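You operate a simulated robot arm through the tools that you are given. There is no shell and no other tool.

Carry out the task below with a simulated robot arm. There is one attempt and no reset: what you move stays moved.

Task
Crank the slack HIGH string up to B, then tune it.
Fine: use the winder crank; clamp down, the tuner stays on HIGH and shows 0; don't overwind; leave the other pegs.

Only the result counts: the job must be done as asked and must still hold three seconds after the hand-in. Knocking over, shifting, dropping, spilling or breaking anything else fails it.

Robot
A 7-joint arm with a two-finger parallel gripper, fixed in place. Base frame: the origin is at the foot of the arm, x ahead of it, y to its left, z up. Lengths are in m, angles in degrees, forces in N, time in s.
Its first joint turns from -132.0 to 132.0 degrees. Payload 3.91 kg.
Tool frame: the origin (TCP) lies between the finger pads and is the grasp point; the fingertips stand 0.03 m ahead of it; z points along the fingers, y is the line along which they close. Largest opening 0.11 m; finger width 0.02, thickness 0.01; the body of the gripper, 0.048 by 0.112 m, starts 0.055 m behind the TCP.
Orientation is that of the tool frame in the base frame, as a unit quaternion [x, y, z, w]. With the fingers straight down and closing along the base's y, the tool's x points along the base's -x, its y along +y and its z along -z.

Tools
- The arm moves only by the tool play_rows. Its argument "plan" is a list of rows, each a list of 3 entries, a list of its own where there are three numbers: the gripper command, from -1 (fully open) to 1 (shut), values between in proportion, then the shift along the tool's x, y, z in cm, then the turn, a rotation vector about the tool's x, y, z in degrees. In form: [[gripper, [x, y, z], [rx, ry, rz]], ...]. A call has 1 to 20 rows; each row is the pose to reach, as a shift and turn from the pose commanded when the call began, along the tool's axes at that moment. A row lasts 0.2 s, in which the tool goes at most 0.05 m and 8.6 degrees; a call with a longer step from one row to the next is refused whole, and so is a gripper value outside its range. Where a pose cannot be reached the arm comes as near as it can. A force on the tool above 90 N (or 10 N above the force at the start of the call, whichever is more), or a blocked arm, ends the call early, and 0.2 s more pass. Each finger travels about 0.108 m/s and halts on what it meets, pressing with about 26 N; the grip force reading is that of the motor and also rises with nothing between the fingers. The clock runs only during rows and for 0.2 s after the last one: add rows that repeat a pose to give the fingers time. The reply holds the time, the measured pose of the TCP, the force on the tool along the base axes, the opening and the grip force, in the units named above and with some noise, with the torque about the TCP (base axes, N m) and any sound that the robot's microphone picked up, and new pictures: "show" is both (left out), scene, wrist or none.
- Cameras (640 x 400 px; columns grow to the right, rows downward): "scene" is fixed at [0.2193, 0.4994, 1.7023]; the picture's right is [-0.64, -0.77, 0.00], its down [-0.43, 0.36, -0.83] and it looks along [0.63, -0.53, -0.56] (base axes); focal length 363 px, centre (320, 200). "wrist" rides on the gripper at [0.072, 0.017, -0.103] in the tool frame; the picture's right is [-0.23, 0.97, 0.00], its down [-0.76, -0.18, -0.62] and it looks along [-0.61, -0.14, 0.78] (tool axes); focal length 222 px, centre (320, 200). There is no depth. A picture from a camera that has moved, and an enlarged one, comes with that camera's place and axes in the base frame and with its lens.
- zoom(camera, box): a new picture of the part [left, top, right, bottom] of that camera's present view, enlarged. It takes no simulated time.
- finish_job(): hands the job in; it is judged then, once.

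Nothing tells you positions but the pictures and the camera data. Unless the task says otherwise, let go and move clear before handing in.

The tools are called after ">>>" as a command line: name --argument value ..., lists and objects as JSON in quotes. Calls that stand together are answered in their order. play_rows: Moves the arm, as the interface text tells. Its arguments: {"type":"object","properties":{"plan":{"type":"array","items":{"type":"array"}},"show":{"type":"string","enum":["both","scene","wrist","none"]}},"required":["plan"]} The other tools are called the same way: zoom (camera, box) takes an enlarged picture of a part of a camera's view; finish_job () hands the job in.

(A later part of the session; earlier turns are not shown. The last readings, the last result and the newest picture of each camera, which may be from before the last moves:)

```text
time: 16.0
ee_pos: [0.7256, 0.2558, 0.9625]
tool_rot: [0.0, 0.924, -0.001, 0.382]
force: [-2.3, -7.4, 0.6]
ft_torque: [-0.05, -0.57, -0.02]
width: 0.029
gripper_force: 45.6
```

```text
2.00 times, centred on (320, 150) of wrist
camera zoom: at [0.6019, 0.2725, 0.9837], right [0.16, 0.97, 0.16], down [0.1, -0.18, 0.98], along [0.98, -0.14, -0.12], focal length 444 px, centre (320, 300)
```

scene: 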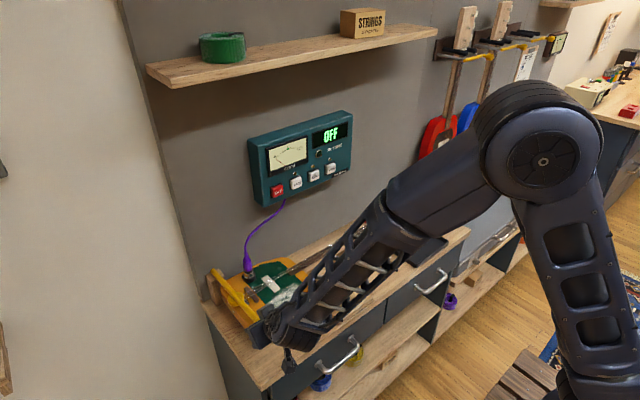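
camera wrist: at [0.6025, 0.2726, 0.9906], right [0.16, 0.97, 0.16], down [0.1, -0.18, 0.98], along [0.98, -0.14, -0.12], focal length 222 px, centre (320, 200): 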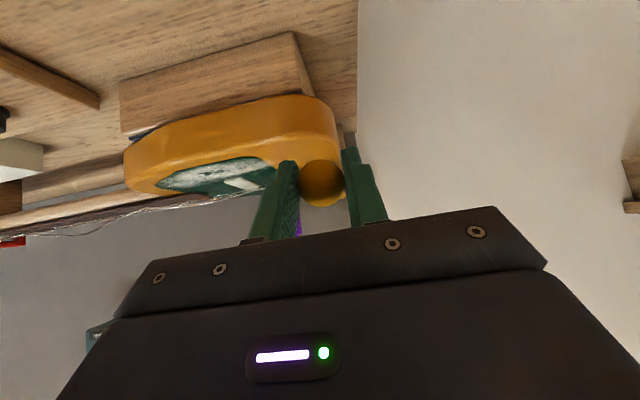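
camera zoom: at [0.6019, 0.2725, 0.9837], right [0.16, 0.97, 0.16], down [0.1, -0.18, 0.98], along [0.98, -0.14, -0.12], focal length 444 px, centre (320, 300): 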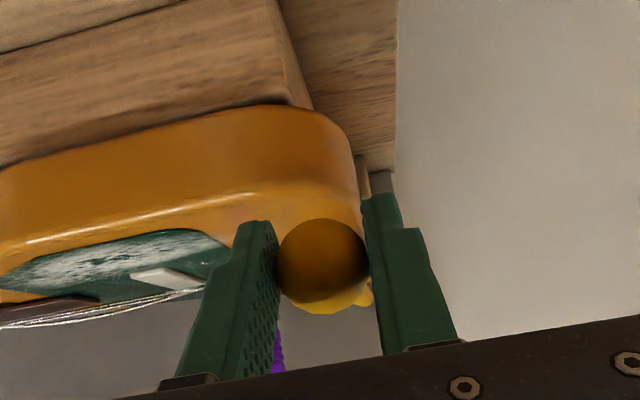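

>>> play_rows --plan '[[1, [0.21, 0, 0.21], [0, 0, 0]], [1, [0.35, 0, 0.35], [0, 0, 0]], [1, [0.35, 0, 0.35], [0, 0, 0]]]' --show "none"

>>> zoom --camera "wrist" --box '[220, 50, 420, 250]'

```text
time: 16.8
ee_pos: [0.7256, 0.2562, 0.9578]
tool_rot: [0.001, 0.924, -0.001, 0.383]
force: [-14.9, -10.9, 2.2]
ft_torque: [0.0, -0.55, -0.17]
width: 0.0293
gripper_force: 45.5
```

```text
2.00 times, centred on (320, 150) of wrist
camera zoom: at [0.6018, 0.2726, 0.979], right [0.16, 0.97, 0.16], down [0.1, -0.18, 0.98], along [0.98, -0.14, -0.12], focal length 444 px, centre (320, 300)
```

zoom: 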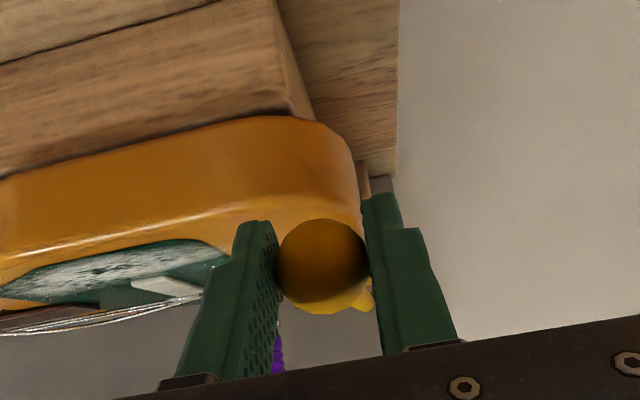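

The sideways force comes from a small arc error, because the pivot sits a bit lower than I assumed. I'll correct by about 1 mm toward the robot and keep pressing down in small steps.

>>> play_rows --plan '[[1, [0.2, 0, 0.08], [0, 0, 0]], [1, [0.37, 0, 0.2], [0, 0, 0]], [1, [0.37, 0, 0.2], [0, 0, 0]]]' --show "none"

>>> zoom --camera "scene" --box '[200, 250, 280, 330]'

```text
time: 17.6
ee_pos: [0.7258, 0.2563, 0.954]
tool_rot: [0.001, 0.924, -0.001, 0.383]
force: [-0.7, -6.1, 2.1]
ft_torque: [0.0, -0.87, 0.03]
width: 0.0293
gripper_force: 45.2
```

```text
5.00 times, centred on (240, 290) of scene
camera zoom: at [0.2193, 0.4994, 1.7023], right [-0.64, -0.77, 0.0], down [-0.43, 0.36, -0.83], along [0.63, -0.53, -0.56], focal length 1814 px, centre (720, -250)
```

zoom: 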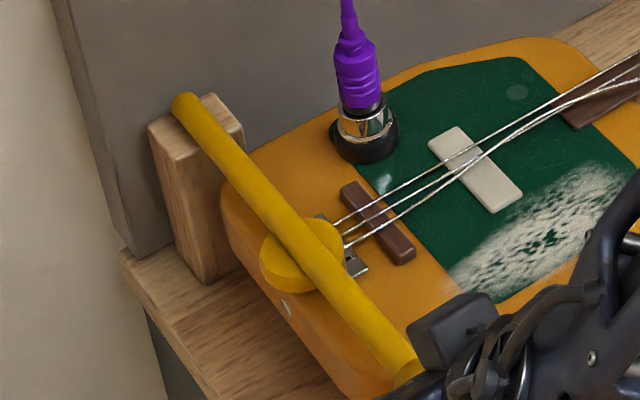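

>>> play_rows --plan '[[1, [0.18, 0, 0.14], [0, 0, 0]], [1, [0.32, 0, 0.26], [0, 0, 0]], [1, [0.32, 0, 0.26], [0, 0, 0]]]' --show "none"

>>> zoom --camera "scene" --box '[200, 250, 280, 330]'

```text
time: 18.4
ee_pos: [0.7251, 0.2566, 0.9492]
tool_rot: [0.0, 0.924, 0.0, 0.383]
force: [7.5, 0.9, 3.9]
ft_torque: [0.0, -1.06, 0.02]
width: 0.029
gripper_force: 45.1
```

```text
5.00 times, centred on (240, 290) of scene
camera zoom: at [0.2193, 0.4994, 1.7023], right [-0.64, -0.77, 0.0], down [-0.43, 0.36, -0.83], along [0.63, -0.53, -0.56], focal length 1814 px, centre (720, -250)
```

zoom: 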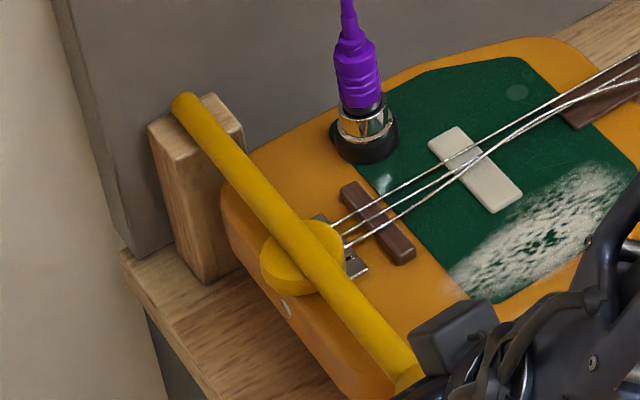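

>>> play_rows --plan '[[1, [0.15, 0, 0.15], [0, 0, 0]], [1, [0.28, 0, 0.28], [0, 0, 0]], [1, [0.28, 0, 0.28], [0, 0, 0]]]' --show "both"

>>> zoom --camera "scene" --box '[200, 250, 280, 330]'

>>> zoom --camera "wrist" --box '[220, 50, 420, 250]'

```text
time: 19.2
ee_pos: [0.7251, 0.2564, 0.9452]
tool_rot: [-0.001, 0.924, 0.001, 0.383]
force: [9.9, 2.0, 3.7]
ft_torque: [0.07, -0.96, -0.01]
width: 0.0293
gripper_force: 44.9
camera wrist: at [0.6014, 0.2726, 0.9668], right [0.16, 0.97, 0.16], down [0.1, -0.18, 0.98], along [0.98, -0.14, -0.12], focal length 222 px, centre (320, 200)
```

scene: 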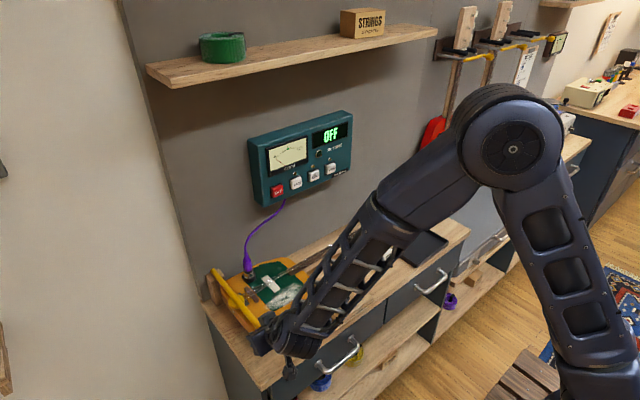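
wrist: 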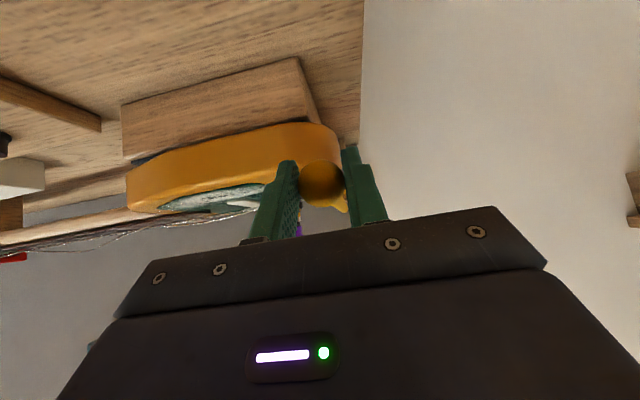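

```text
5.00 times, centred on (240, 290) of scene
camera zoom: at [0.2193, 0.4994, 1.7023], right [-0.64, -0.77, 0.0], down [-0.43, 0.36, -0.83], along [0.63, -0.53, -0.56], focal length 1814 px, centre (720, -250)
```

zoom: 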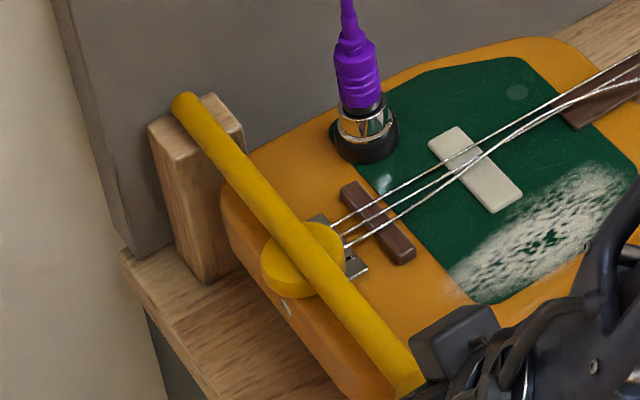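

```text
2.00 times, centred on (320, 150) of wrist
camera zoom: at [0.6014, 0.2726, 0.9668], right [0.16, 0.97, 0.16], down [0.1, -0.18, 0.98], along [0.98, -0.14, -0.12], focal length 444 px, centre (320, 300)
```

zoom: 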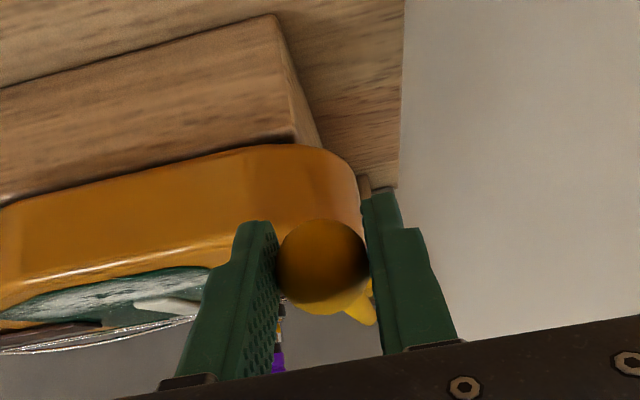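

>>> play_rows --plan '[[1, [0.13, 0, 0.15], [0, 0, 0]], [1, [0.25, 0, 0.31], [0, 0, 0]], [1, [0.25, 0, 0.31], [0, 0, 0]]]' --show "none"

>>> zoom --camera "scene" --box '[200, 250, 280, 330]'

>>> zoom --camera "wrist" --box '[270, 100, 370, 220]'

```text
time: 20.0
ee_pos: [0.7252, 0.2558, 0.9438]
tool_rot: [0.0, 0.923, 0.001, 0.384]
force: [-2.2, -4.8, 43.3]
ft_torque: [-0.05, -0.52, -0.03]
width: 0.0291
gripper_force: 44.7
```

```text
5.00 times, centred on (240, 290) of scene
camera zoom: at [0.2193, 0.4994, 1.7023], right [-0.64, -0.77, 0.0], down [-0.43, 0.36, -0.83], along [0.63, -0.53, -0.56], focal length 1814 px, centre (720, -250)
```

zoom: 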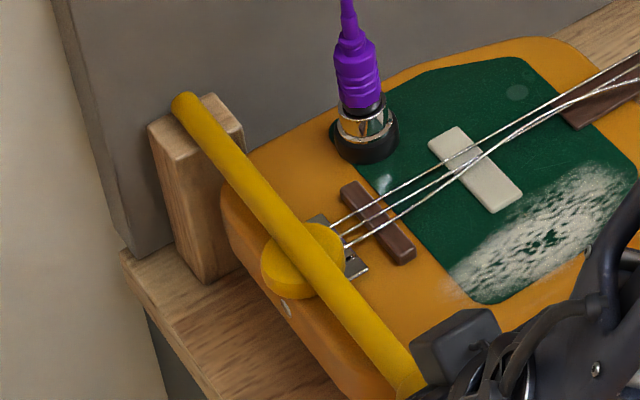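

```text
3.33 times, centred on (320, 160) of wrist
camera zoom: at [0.6014, 0.2725, 0.9642], right [0.16, 0.97, 0.16], down [0.09, -0.18, 0.98], along [0.98, -0.14, -0.12], focal length 740 px, centre (320, 333)
```

zoom: 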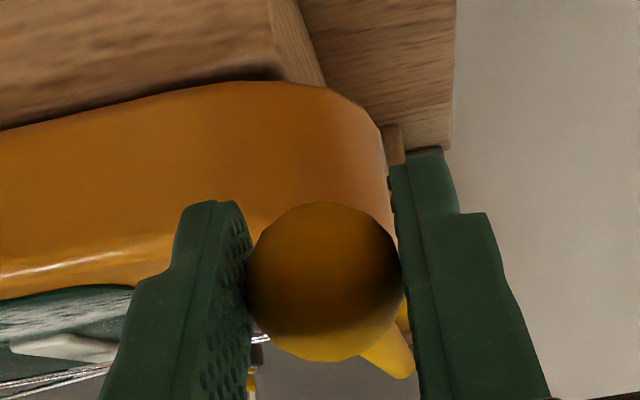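

There's a firm stop with 43 N upward, so the pad is seated. I'll ease off the pressure, open the fingers, back away along the tool axis, and check that the lever stays down.

>>> play_rows --plan '[[1, [-0.15, 0, -0.15], [0, 0, 0]], [0.3, [-0.15, 0, -0.15], [0, 0, 0]], [-0.1, [-0.15, 0, -0.15], [0, 0, 0]], [-0.1, [-0.15, 0, -0.15], [0, 0, 0]], [-0.1, [-0.15, 0, -2], [0, 0, 0]], [-0.1, [-0.15, 0, -5], [0, 0, 0]], [-0.1, [-0.15, 0, -9], [0, 0, 0]], [-0.1, [-0.15, 0, -12], [0, 0, 0]]]' --show "both"

>>> zoom --camera "wrist" --box '[220, 50, 420, 250]'

>>> zoom --camera "scene" --box '[200, 250, 280, 330]'

```text
time: 21.8
ee_pos: [0.6422, 0.2558, 1.0264]
tool_rot: [0.0, 0.924, 0.0, 0.383]
force: [-0.1, -0.1, -0.3]
ft_torque: [0.01, -0.01, 0.0]
width: 0.0602
gripper_force: 0.0
camera wrist: at [0.5174, 0.2716, 1.0481], right [0.16, 0.97, 0.16], down [0.1, -0.18, 0.98], along [0.98, -0.14, -0.12], focal length 222 px, centre (320, 200)
```

scene: 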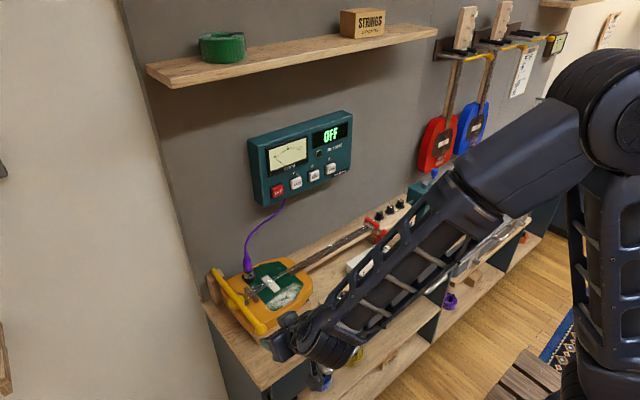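
wrist: 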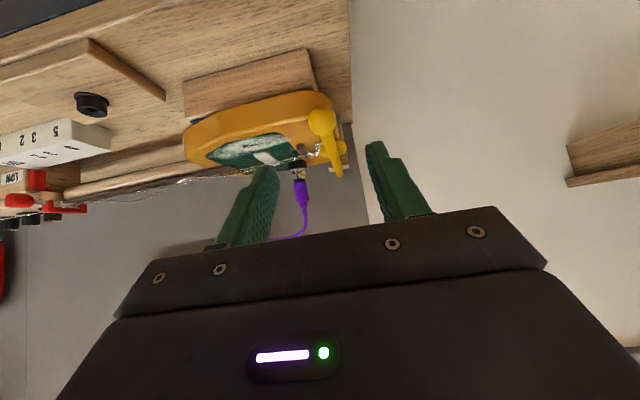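

```text
2.00 times, centred on (320, 150) of wrist
camera zoom: at [0.5174, 0.2716, 1.0481], right [0.16, 0.97, 0.16], down [0.1, -0.18, 0.98], along [0.98, -0.14, -0.12], focal length 444 px, centre (320, 300)
```

zoom: 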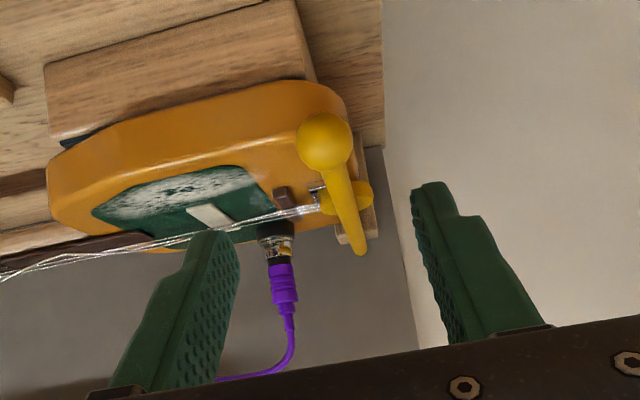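

```text
5.00 times, centred on (240, 290) of scene
camera zoom: at [0.2193, 0.4994, 1.7023], right [-0.64, -0.77, 0.0], down [-0.43, 0.36, -0.83], along [0.63, -0.53, -0.56], focal length 1814 px, centre (720, -250)
```

zoom: 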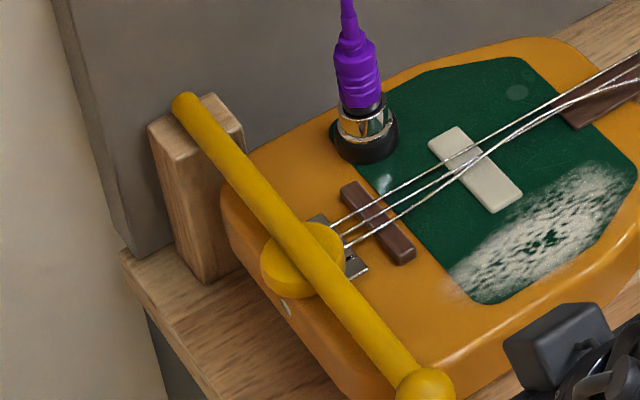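

The clamp stays down by itself. Next I'll press the HIGH button, which I place near (0.948, -0.158, 1.155): close the fingers, turn the tool horizontal, and stand off in front of it.

>>> play_rows --plan '[[1, [-1.32, -4.14, -0.5], [0, -4.5, 0]], [1, [-2.64, -8.28, -1.0], [0, -9, 0]], [1, [-3.97, -12.42, -1.5], [0, -13.5, 0]], [1, [-5.29, -16.56, -2.0], [0, -18, 0]], [1, [-6.61, -20.7, -2.5], [0, -22.5, 0]], [1, [-7.93, -24.84, -3.0], [0, -27, 0]], [1, [-9.25, -28.98, -3.5], [0, -31.5, 0]], [1, [-10.58, -33.12, -4.0], [0, -36, 0]], [1, [-11.9, -37.26, -4.5], [0, -40.5, 0]], [1, [-13.22, -41.4, -5.02], [0, -45, 0]], [1, [-13.22, -41.4, -5.02], [0, -45, 0]]]' --show "both"

>>> zoom --camera "scene" --box '[240, 100, 400, 230]'

>>> zoom --camera "wrist" --box '[220, 0, 420, 200]'

```text
time: 24.4
ee_pos: [0.6859, 0.0347, 1.2119]
tool_rot: [-0.223, 0.65, -0.047, 0.725]
force: [0.2, -1.9, -0.5]
ft_torque: [-0.01, 0.03, 0.18]
width: 0.0
gripper_force: 25.9
out of reach, approached as far as the arm can: row 6, 7, 8, 9, 10, 11
stopped in row 11: the arm was blocked; the commanded pose is now the measured one
camera wrist: at [0.5943, -0.0037, 1.133], right [-0.25, 0.95, -0.16], down [-0.68, -0.05, 0.73], along [0.69, 0.29, 0.66], focal length 222 px, centre (320, 200)
```

scene: 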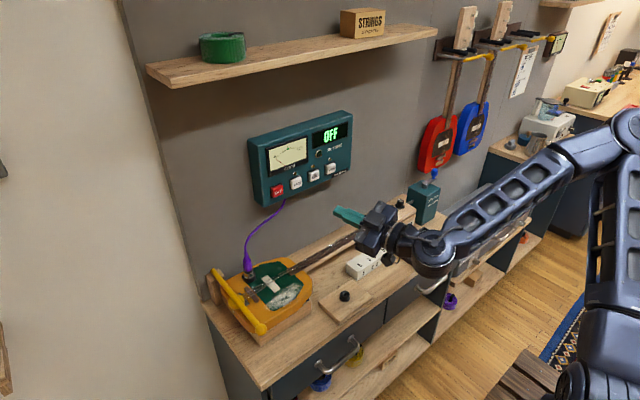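
wrist: 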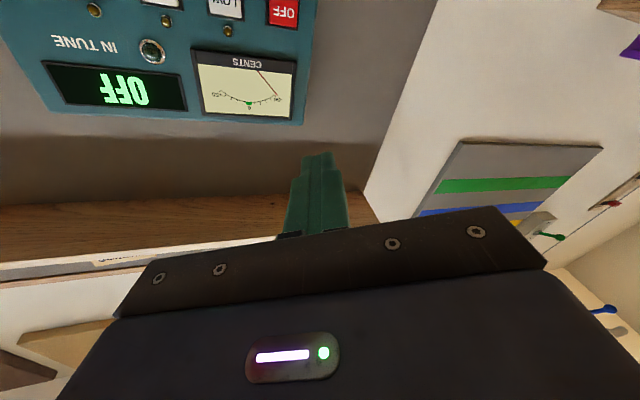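

```text
3.08 times, centred on (320, 165) of scene
camera zoom: at [0.2193, 0.4994, 1.7023], right [-0.64, -0.77, 0.0], down [-0.43, 0.36, -0.83], along [0.63, -0.53, -0.56], focal length 1116 px, centre (320, 308)
```

zoom: 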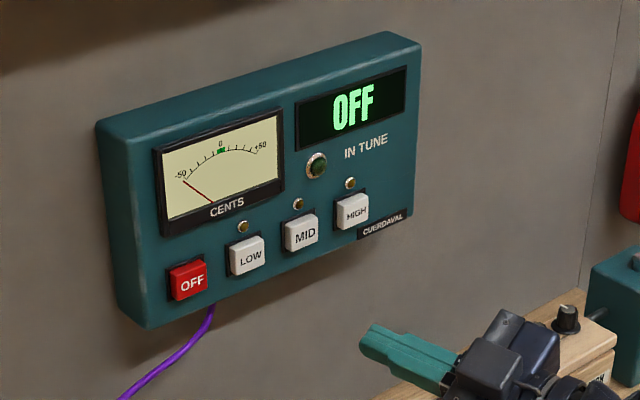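

```text
2.00 times, centred on (320, 100) of wrist
camera zoom: at [0.5943, -0.0037, 1.133], right [-0.25, 0.95, -0.16], down [-0.68, -0.05, 0.73], along [0.69, 0.29, 0.66], focal length 444 px, centre (320, 400)
```

zoom: 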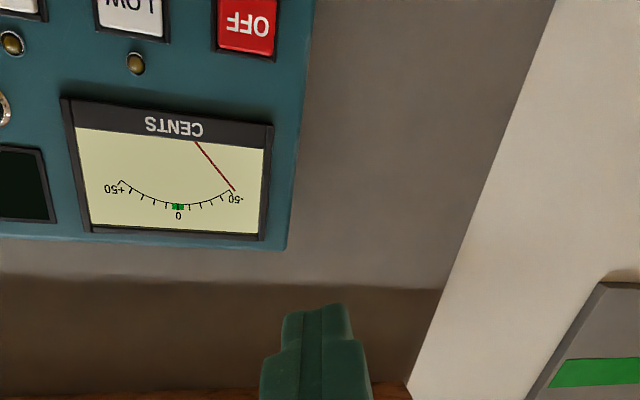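

The fully horizontal pose was out of reach and the arm stopped in free space, touching nothing. I'll go back to the 45° tilt, which worked, in front of the tuner and press from there.

>>> play_rows --plan '[[1, [-0.27, -1.92, -0.22], [0.63, 6.29, 3.35]], [1, [-0.54, -3.85, -0.44], [1.25, 12.58, 6.7]], [1, [-0.81, -5.77, -0.65], [1.88, 18.86, 10.05]], [1, [-1.09, -7.69, -0.87], [2.5, 25.15, 13.4]], [1, [-1.36, -9.61, -1.09], [3.13, 31.44, 16.75]], [1, [-1.63, -11.54, -1.31], [3.75, 37.73, 20.1]], [1, [-1.9, -13.46, -1.52], [4.38, 44.01, 23.45]], [1, [-2.17, -15.38, -1.74], [5.0, 50.3, 26.8]], [1, [-2.17, -15.38, -1.74], [5.0, 50.3, 26.8]]]' --show "both"

>>> zoom --camera "wrist" --box '[100, 0, 420, 200]'

```text
time: 26.4
ee_pos: [0.7016, -0.1009, 1.292]
tool_rot: [0.002, 0.924, 0.001, 0.381]
force: [0.3, 0.7, -0.2]
ft_torque: [-0.01, 0.0, -0.04]
width: 0.0002
gripper_force: 26.3
camera wrist: at [0.5768, -0.0838, 1.3128], right [0.16, 0.97, 0.16], down [0.1, -0.18, 0.98], along [0.98, -0.14, -0.13], focal length 222 px, centre (320, 200)
```

scene: 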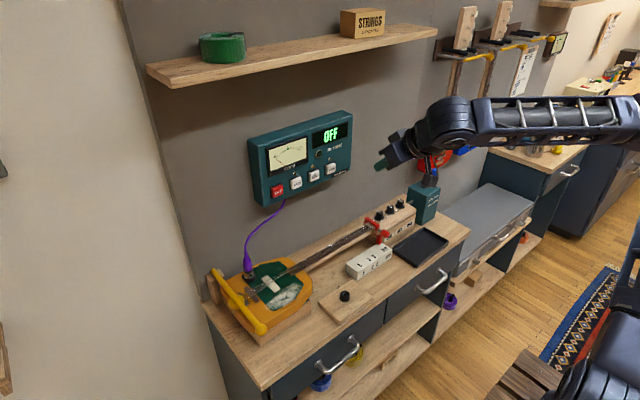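
wrist: 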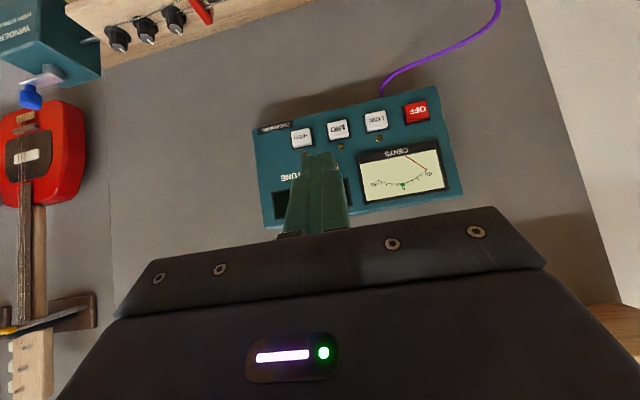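

```text
2.00 times, centred on (260, 100) of wrist
camera zoom: at [0.5768, -0.0838, 1.3128], right [0.16, 0.97, 0.16], down [0.1, -0.18, 0.98], along [0.98, -0.14, -0.13], focal length 444 px, centre (440, 400)
```

zoom: 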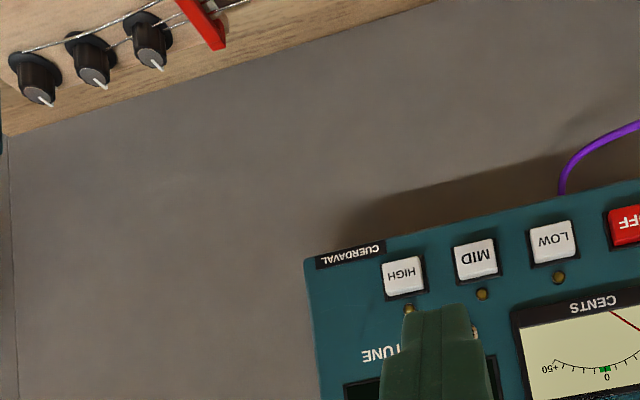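

I now put the HIGH button at about (0.94, -0.152, 1.157). I'll approach at the 45° tilt and stop about 4 cm short.

>>> play_rows --plan '[[1, [-0.6, -0.85, 3.4], [0, 0, 0]], [1, [-1.1, -1.7, 6.8], [0, 0, 0]], [1, [-1.7, -2.55, 10.2], [0, 0, 0]], [1, [-2.2, -3.4, 13.6], [0, 0, 0]], [1, [-2.8, -4.25, 17], [0, 0, 0]], [1, [-3.35, -5.11, 20.4], [0, 0, 0]], [1, [-3.35, -5.11, 20.4], [0, 0, 0]]]' --show "both"

>>> zoom --camera "wrist" --box '[180, 0, 460, 200]'

>>> zoom --camera "scene" --box '[260, 110, 380, 210]'

```text
time: 28.0
ee_pos: [0.8694, -0.1527, 1.1693]
tool_rot: [0.002, 0.924, 0.0, 0.383]
force: [-0.2, -0.2, 0.1]
ft_torque: [0.01, 0.01, 0.01]
width: 0.0001
gripper_force: 27.0
camera wrist: at [0.7445, -0.1349, 1.1907], right [0.16, 0.97, 0.16], down [0.1, -0.18, 0.98], along [0.98, -0.14, -0.12], focal length 222 px, centre (320, 200)
```

scene: 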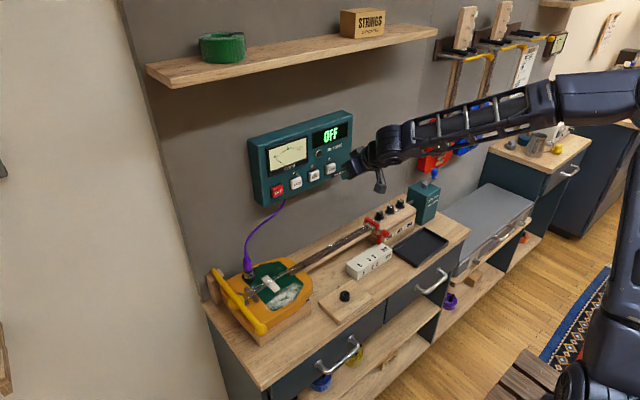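
wrist: 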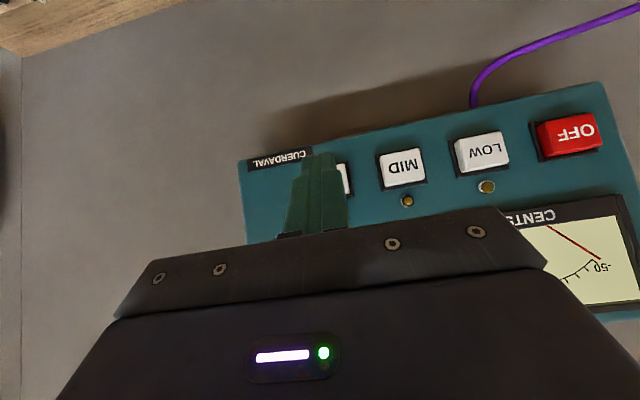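

```text
2.00 times, centred on (320, 100) of wrist
camera zoom: at [0.7445, -0.1349, 1.1907], right [0.16, 0.97, 0.16], down [0.1, -0.18, 0.98], along [0.98, -0.14, -0.12], focal length 444 px, centre (320, 400)
```

zoom: 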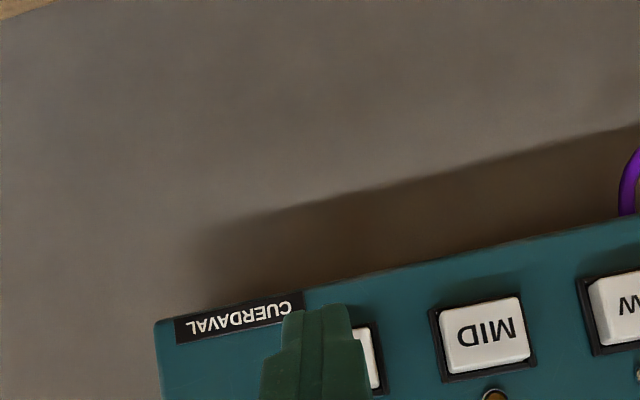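

```text
4.00 times, centred on (320, 160) of scene
camera zoom: at [0.2193, 0.4994, 1.7023], right [-0.64, -0.77, 0.0], down [-0.43, 0.36, -0.83], along [0.63, -0.53, -0.56], focal length 1451 px, centre (320, 360)
```

zoom: 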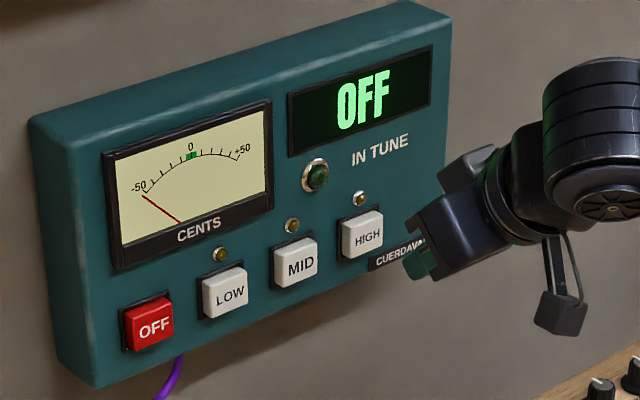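

The fingertip corner is lined up with HIGH, about 4 cm away. I'll push forward along +x in steps and watch the force and the display.

>>> play_rows --plan '[[1, [-1.06, 0.1, 1.06], [0, 0, 0]], [1, [-2.12, 0.1, 2.12], [0, 0, 0]], [1, [-2.83, 0.1, 2.83], [0, 0, 0]], [1, [-3.1, 0.1, 3.1], [0, 0, 0]]]' --show "scene"

>>> zoom --camera "scene" --box '[260, 110, 380, 210]'

```text
time: 29.0
ee_pos: [0.9124, -0.1509, 1.1694]
tool_rot: [0.002, 0.924, 0.0, 0.383]
force: [0.0, 0.3, -0.4]
ft_torque: [0.02, -0.02, -0.02]
width: 0.0001
gripper_force: 26.1
```

scene: 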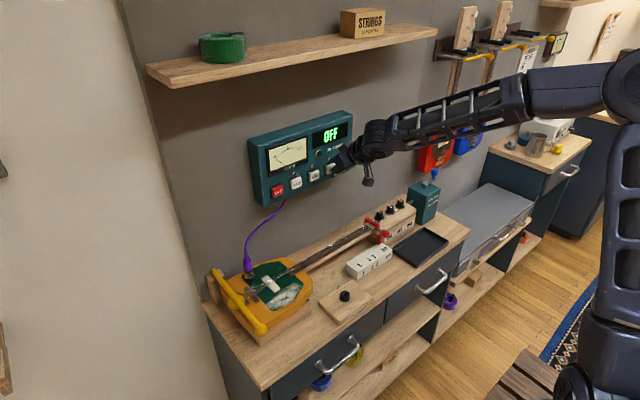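

```text
4.00 times, centred on (320, 160) of scene
camera zoom: at [0.2193, 0.4994, 1.7023], right [-0.64, -0.77, 0.0], down [-0.43, 0.36, -0.83], along [0.63, -0.53, -0.56], focal length 1451 px, centre (320, 360)
```

zoom: 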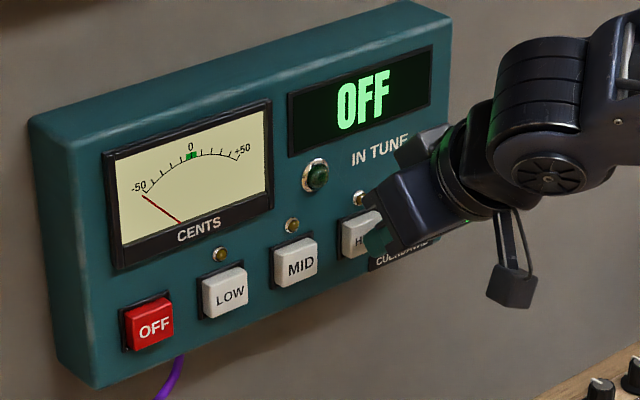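

>>> play_rows --plan '[[1, [-0.28, 0, 0.28], [0, 0, 0]], [1, [-0.5, 0, 0.5], [0, 0, 0]], [1, [-0.7, 0, 0.7], [0, 0, 0]]]' --show "none"

>>> zoom --camera "scene" --box '[260, 110, 380, 210]'

>>> zoom --camera "wrist" --box '[220, 50, 420, 250]'

```text
time: 29.8
ee_pos: [0.9218, -0.1517, 1.1698]
tool_rot: [0.002, 0.924, 0.0, 0.383]
force: [-8.0, -1.5, -2.5]
ft_torque: [0.01, 0.18, -0.1]
width: 0.0
gripper_force: 25.9
heard: click
```

```text
4.00 times, centred on (320, 160) of scene
camera zoom: at [0.2193, 0.4994, 1.7023], right [-0.64, -0.77, 0.0], down [-0.43, 0.36, -0.83], along [0.63, -0.53, -0.56], focal length 1451 px, centre (320, 360)
```

zoom: 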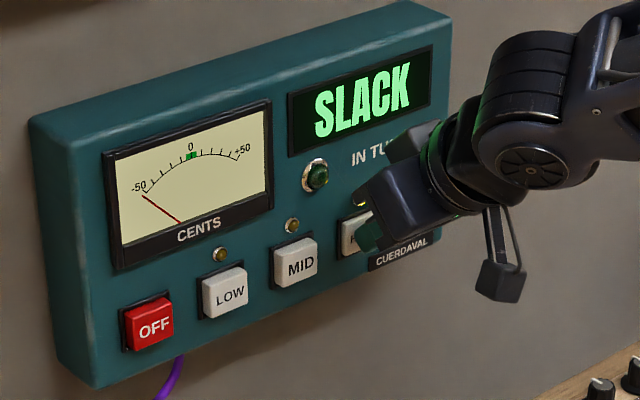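

```text
2.00 times, centred on (320, 150) of wrist
camera zoom: at [0.7978, -0.134, 1.191], right [0.16, 0.97, 0.16], down [0.1, -0.18, 0.98], along [0.98, -0.14, -0.12], focal length 444 px, centre (320, 300)
```

zoom: 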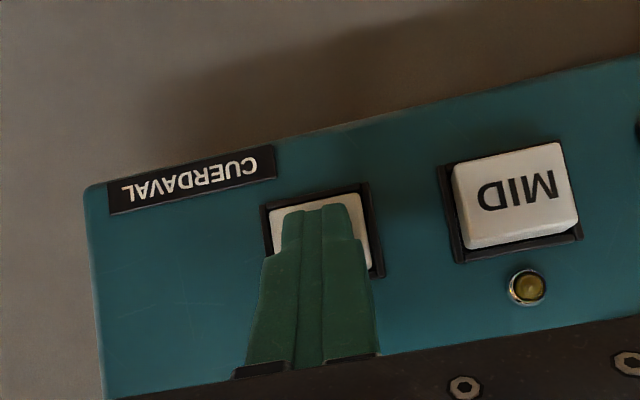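

A click, and the tuner now reads SLACK on HIGH. I'll back straight off, then carry the tool over toward the winder with a radial 45° tilt so the crank is within reach.

>>> play_rows --plan '[[1, [2.47, 0, -2.47], [0, 0, 0]], [1, [4.95, 0, -4.95], [0, 0, 0]], [1, [7.42, 0, -7.42], [0, 0, 0]], [1, [8.24, -4.3, -8.52], [2.87, 0, 2.87]], [1, [9.06, -8.6, -9.63], [5.75, 0, 5.75]], [1, [9.88, -12.9, -10.73], [8.62, 0, 8.62]], [1, [10.7, -17.2, -11.84], [11.49, 0, 11.49]], [0.1, [11.51, -21.5, -12.94], [14.36, 0, 14.36]], [0.1, [12.33, -25.8, -14.05], [17.24, 0, 17.24]], [0.1, [13.15, -30.1, -15.15], [20.11, 0, 20.11]], [0.1, [13.97, -34.43, -16.26], [22.98, 0, 22.98]], [0.1, [13.97, -34.43, -16.26], [22.98, 0, 22.98]]]' --show "both"

>>> zoom --camera "wrist" --box '[220, 0, 420, 200]'

>>> zoom --camera "scene" --box '[260, 110, 380, 210]'

>>> zoom --camera "scene" --box '[370, 140, 470, 240]'

```text
time: 32.4
ee_pos: [0.7084, -0.4945, 1.1854]
tool_rot: [0.26, 0.887, -0.107, 0.367]
force: [0.0, 0.4, 0.3]
ft_torque: [0.02, 0.0, -0.03]
width: 0.0495
gripper_force: 0.1
camera wrist: at [0.6132, -0.413, 1.2068], right [0.66, 0.73, 0.16], down [-0.01, -0.2, 0.98], along [0.75, -0.65, -0.12], focal length 222 px, centre (320, 200)
```

scene: 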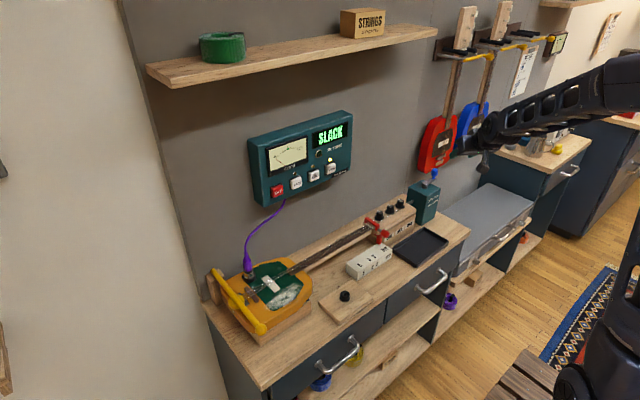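
wrist: 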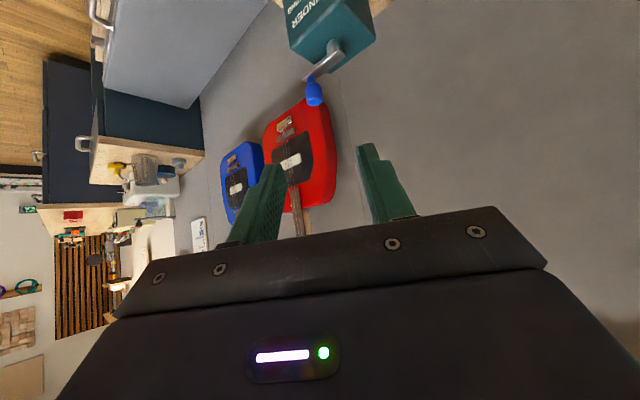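

```text
2.00 times, centred on (320, 100) of wrist
camera zoom: at [0.6132, -0.413, 1.2068], right [0.66, 0.73, 0.16], down [-0.01, -0.2, 0.98], along [0.75, -0.65, -0.12], focal length 444 px, centre (320, 400)
```

zoom: 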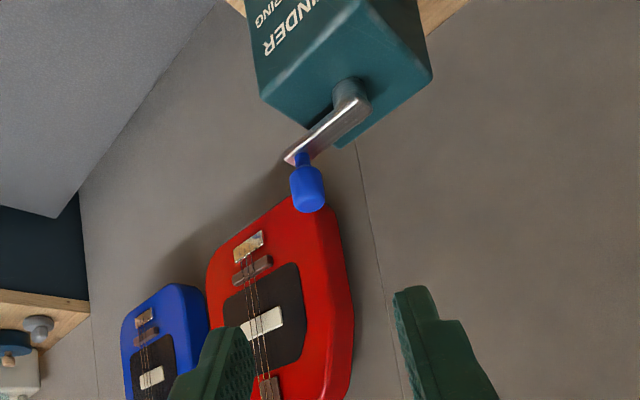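

```text
4.00 times, centred on (320, 160) of scene
camera zoom: at [0.2193, 0.4994, 1.7023], right [-0.64, -0.77, 0.0], down [-0.43, 0.36, -0.83], along [0.63, -0.53, -0.56], focal length 1451 px, centre (320, 360)
```

zoom: 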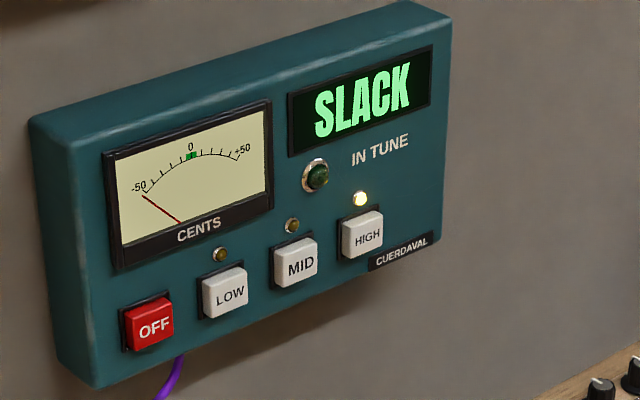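

```text
4.00 times, centred on (420, 190) of scene
camera zoom: at [0.2193, 0.4994, 1.7023], right [-0.64, -0.77, 0.0], down [-0.43, 0.36, -0.83], along [0.63, -0.53, -0.56], focal length 1451 px, centre (-80, 240)
```

zoom: 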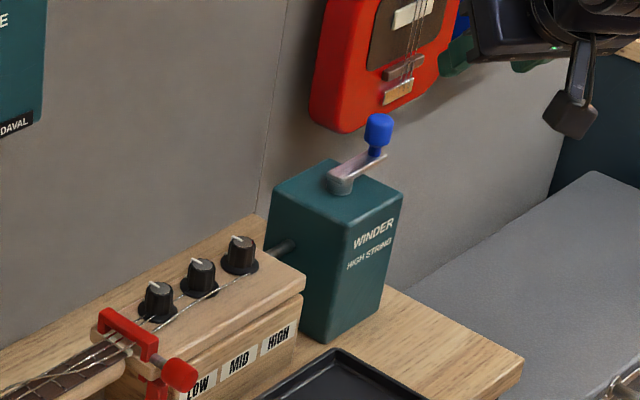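

HIGH is lit, and I put the crank knob near (0.848, -0.597, 1.020) with the pivot near (0.850, -0.551). I'll move in closer and measure again.

>>> play_rows --plan '[[0.1, [-0.1, -0.3, 4], [0, 0, 0]], [0.1, [-0.3, -0.6, 8], [0, 0, 0]], [0.1, [-0.4, -0.9, 12], [0, 0, 0]], [0.1, [-0.5, -1.1, 15], [0, 0, 0]], [0.1, [-0.5, -1.1, 15], [0, 0, 0]]]' --show "both"

>>> zoom --camera "wrist" --box '[220, 40, 420, 200]'

>>> zoom --camera "scene" --box '[370, 140, 470, 240]'

```text
time: 33.6
ee_pos: [0.7928, -0.5607, 1.0822]
tool_rot: [0.261, 0.886, -0.108, 0.367]
force: [-0.4, -0.4, -0.2]
ft_torque: [0.0, 0.06, -0.01]
width: 0.0497
gripper_force: 0.0
camera wrist: at [0.699, -0.4816, 1.105], right [0.66, 0.73, 0.16], down [-0.01, -0.2, 0.98], along [0.75, -0.65, -0.12], focal length 222 px, centre (320, 200)
```

scene: 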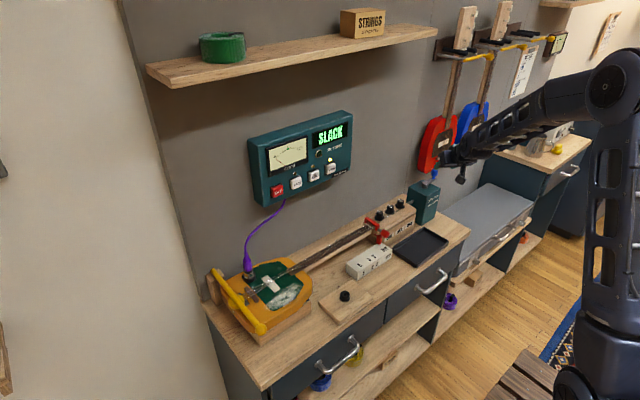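
wrist: 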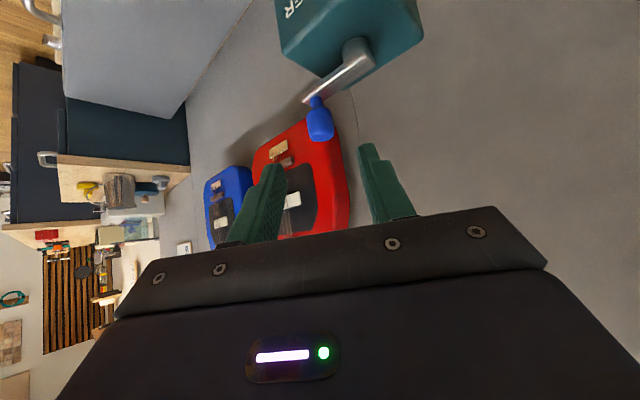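

```text
2.50 times, centred on (320, 120) of wrist
camera zoom: at [0.699, -0.4816, 1.105], right [0.66, 0.73, 0.16], down [-0.01, -0.2, 0.98], along [0.75, -0.65, -0.12], focal length 555 px, centre (320, 400)
```

zoom: 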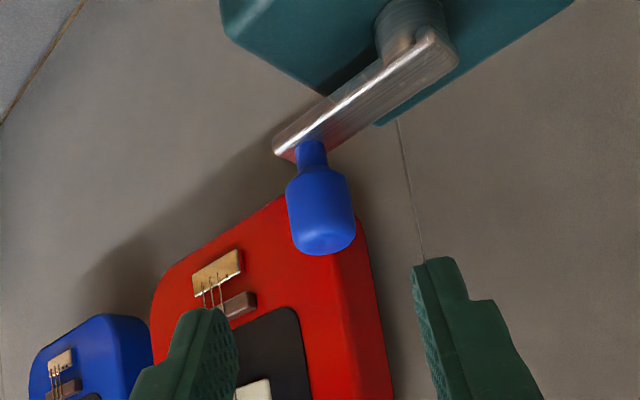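

```text
4.00 times, centred on (420, 190) of scene
camera zoom: at [0.2193, 0.4994, 1.7023], right [-0.64, -0.77, 0.0], down [-0.43, 0.36, -0.83], along [0.63, -0.53, -0.56], focal length 1451 px, centre (-80, 240)
```

zoom: 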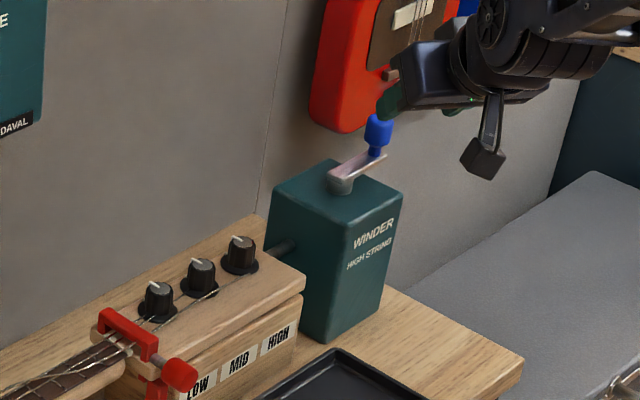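

The knob centre refines to about (0.851, -0.599, 1.017) with a 2.3 cm diameter. I'll move in so it sits near the fingertips, keeping the tips above the crank arm.

>>> play_rows --plan '[[0.1, [-0.3, -0.1, 3], [0, 0, 0]], [0.1, [-0.6, -0.1, 6], [0, 0, 0]], [0.1, [-0.7, -0.1, 7.2], [0, 0, 0]], [0.1, [-0.7, -0.1, 8.1], [0, 0, 0]], [0.1, [-0.7, -0.1, 8.1], [0, 0, 0]]]' --show "both"

>>> zoom --camera "wrist" --box '[220, 50, 420, 230]'

>>> zoom --camera "scene" --box '[390, 150, 470, 230]'

```text
time: 34.8
ee_pos: [0.8455, -0.5975, 1.0303]
tool_rot: [0.26, 0.887, -0.107, 0.367]
force: [0.9, 0.0, -0.5]
ft_torque: [0.01, -0.01, 0.01]
width: 0.0495
gripper_force: 0.1
camera wrist: at [0.751, -0.5166, 1.052], right [0.66, 0.73, 0.16], down [-0.01, -0.2, 0.98], along [0.75, -0.65, -0.12], focal length 222 px, centre (320, 200)
```

scene: 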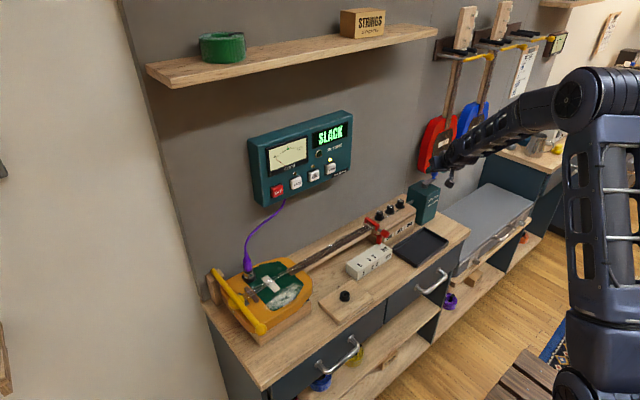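
wrist: 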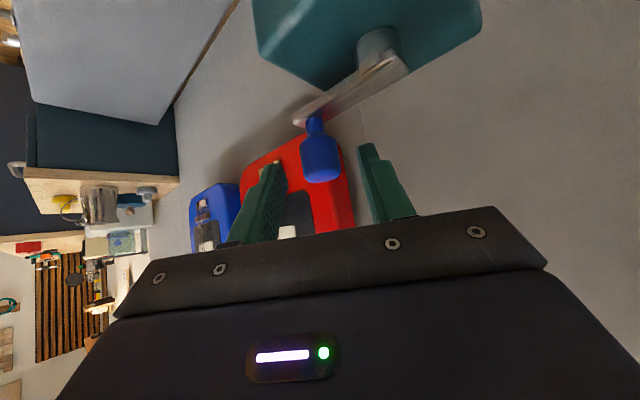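

```text
2.22 times, centred on (320, 140) of wrist
camera zoom: at [0.751, -0.5166, 1.052], right [0.66, 0.73, 0.16], down [-0.01, -0.2, 0.98], along [0.75, -0.65, -0.12], focal length 494 px, centre (320, 333)
```

zoom: 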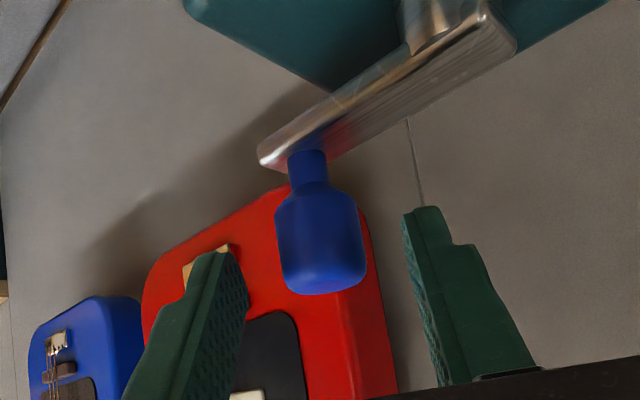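

```text
5.00 times, centred on (430, 190) of scene
camera zoom: at [0.2193, 0.4994, 1.7023], right [-0.64, -0.77, 0.0], down [-0.43, 0.36, -0.83], along [0.63, -0.53, -0.56], focal length 1814 px, centre (-230, 250)
```

zoom: 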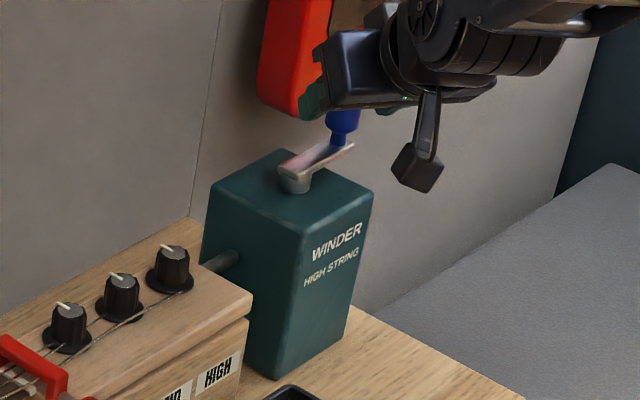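

Triangulating from the wrist views alone puts the knob at (0.860, -0.606, 1.008), slightly farther than I had it. I'll advance 1.5 cm more and close on the knob.

>>> play_rows --plan '[[0.1, [0, 0, 0.8], [0, 0, 0]], [0.1, [0, 0.1, 1.5], [0, 0, 0]], [0.1, [0, 0.1, 1.5], [0, 0, 0]], [0.5, [0, 0.1, 1.5], [0, 0, 0]], [1, [0, 0.1, 1.5], [0, 0, 0]], [1, [0, 0.1, 1.5], [0, 0, 0]]]' --show "both"

>>> zoom --camera "wrist" --box '[220, 30, 420, 210]'

>>> zoom --camera "scene" --box '[390, 150, 470, 230]'

```text
time: 36.2
ee_pos: [0.8559, -0.6021, 1.019]
tool_rot: [0.26, 0.887, -0.107, 0.367]
force: [0.3, -0.1, 0.0]
ft_torque: [-0.48, 0.24, -0.01]
width: 0.0244
gripper_force: 45.5
camera wrist: at [0.7603, -0.5212, 1.041], right [0.66, 0.73, 0.16], down [-0.01, -0.2, 0.98], along [0.75, -0.65, -0.12], focal length 222 px, centre (320, 200)
```

scene: 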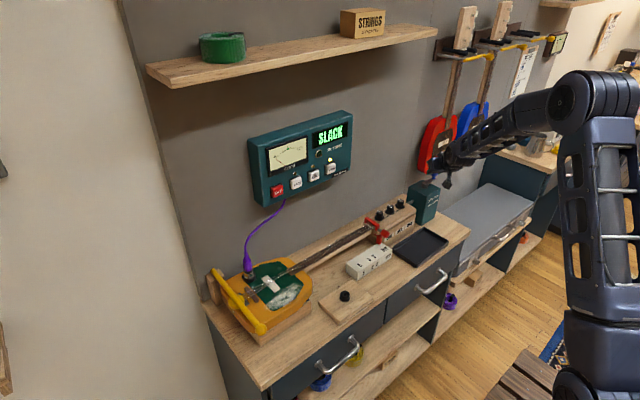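
wrist: 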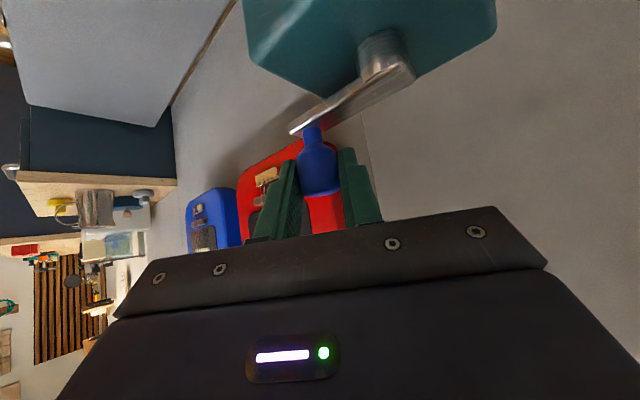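

```text
2.22 times, centred on (320, 120) of wrist
camera zoom: at [0.7603, -0.5212, 1.041], right [0.66, 0.73, 0.16], down [-0.01, -0.2, 0.98], along [0.75, -0.65, -0.12], focal length 494 px, centre (320, 378)
```

zoom: 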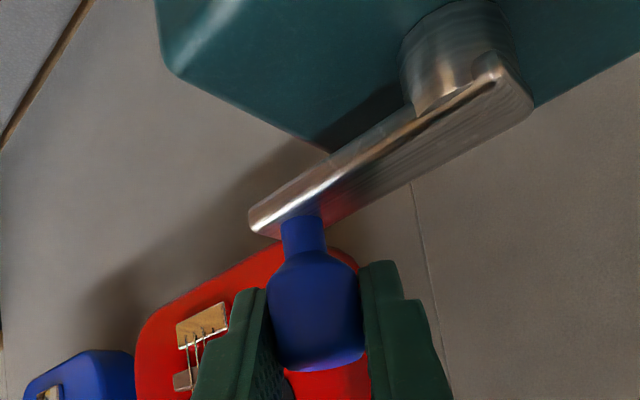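

```text
5.00 times, centred on (430, 190) of scene
camera zoom: at [0.2193, 0.4994, 1.7023], right [-0.64, -0.77, 0.0], down [-0.43, 0.36, -0.83], along [0.63, -0.53, -0.56], focal length 1814 px, centre (-230, 250)
```

zoom: 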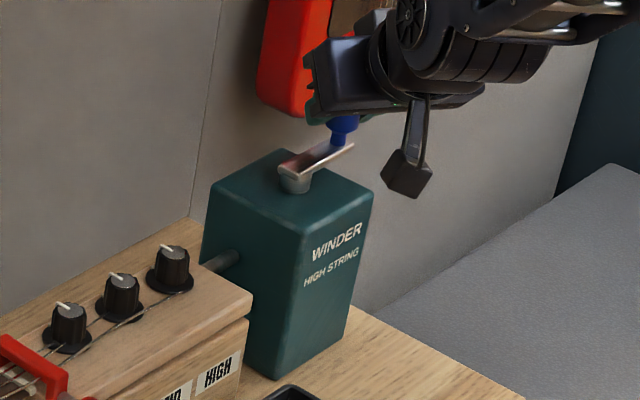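

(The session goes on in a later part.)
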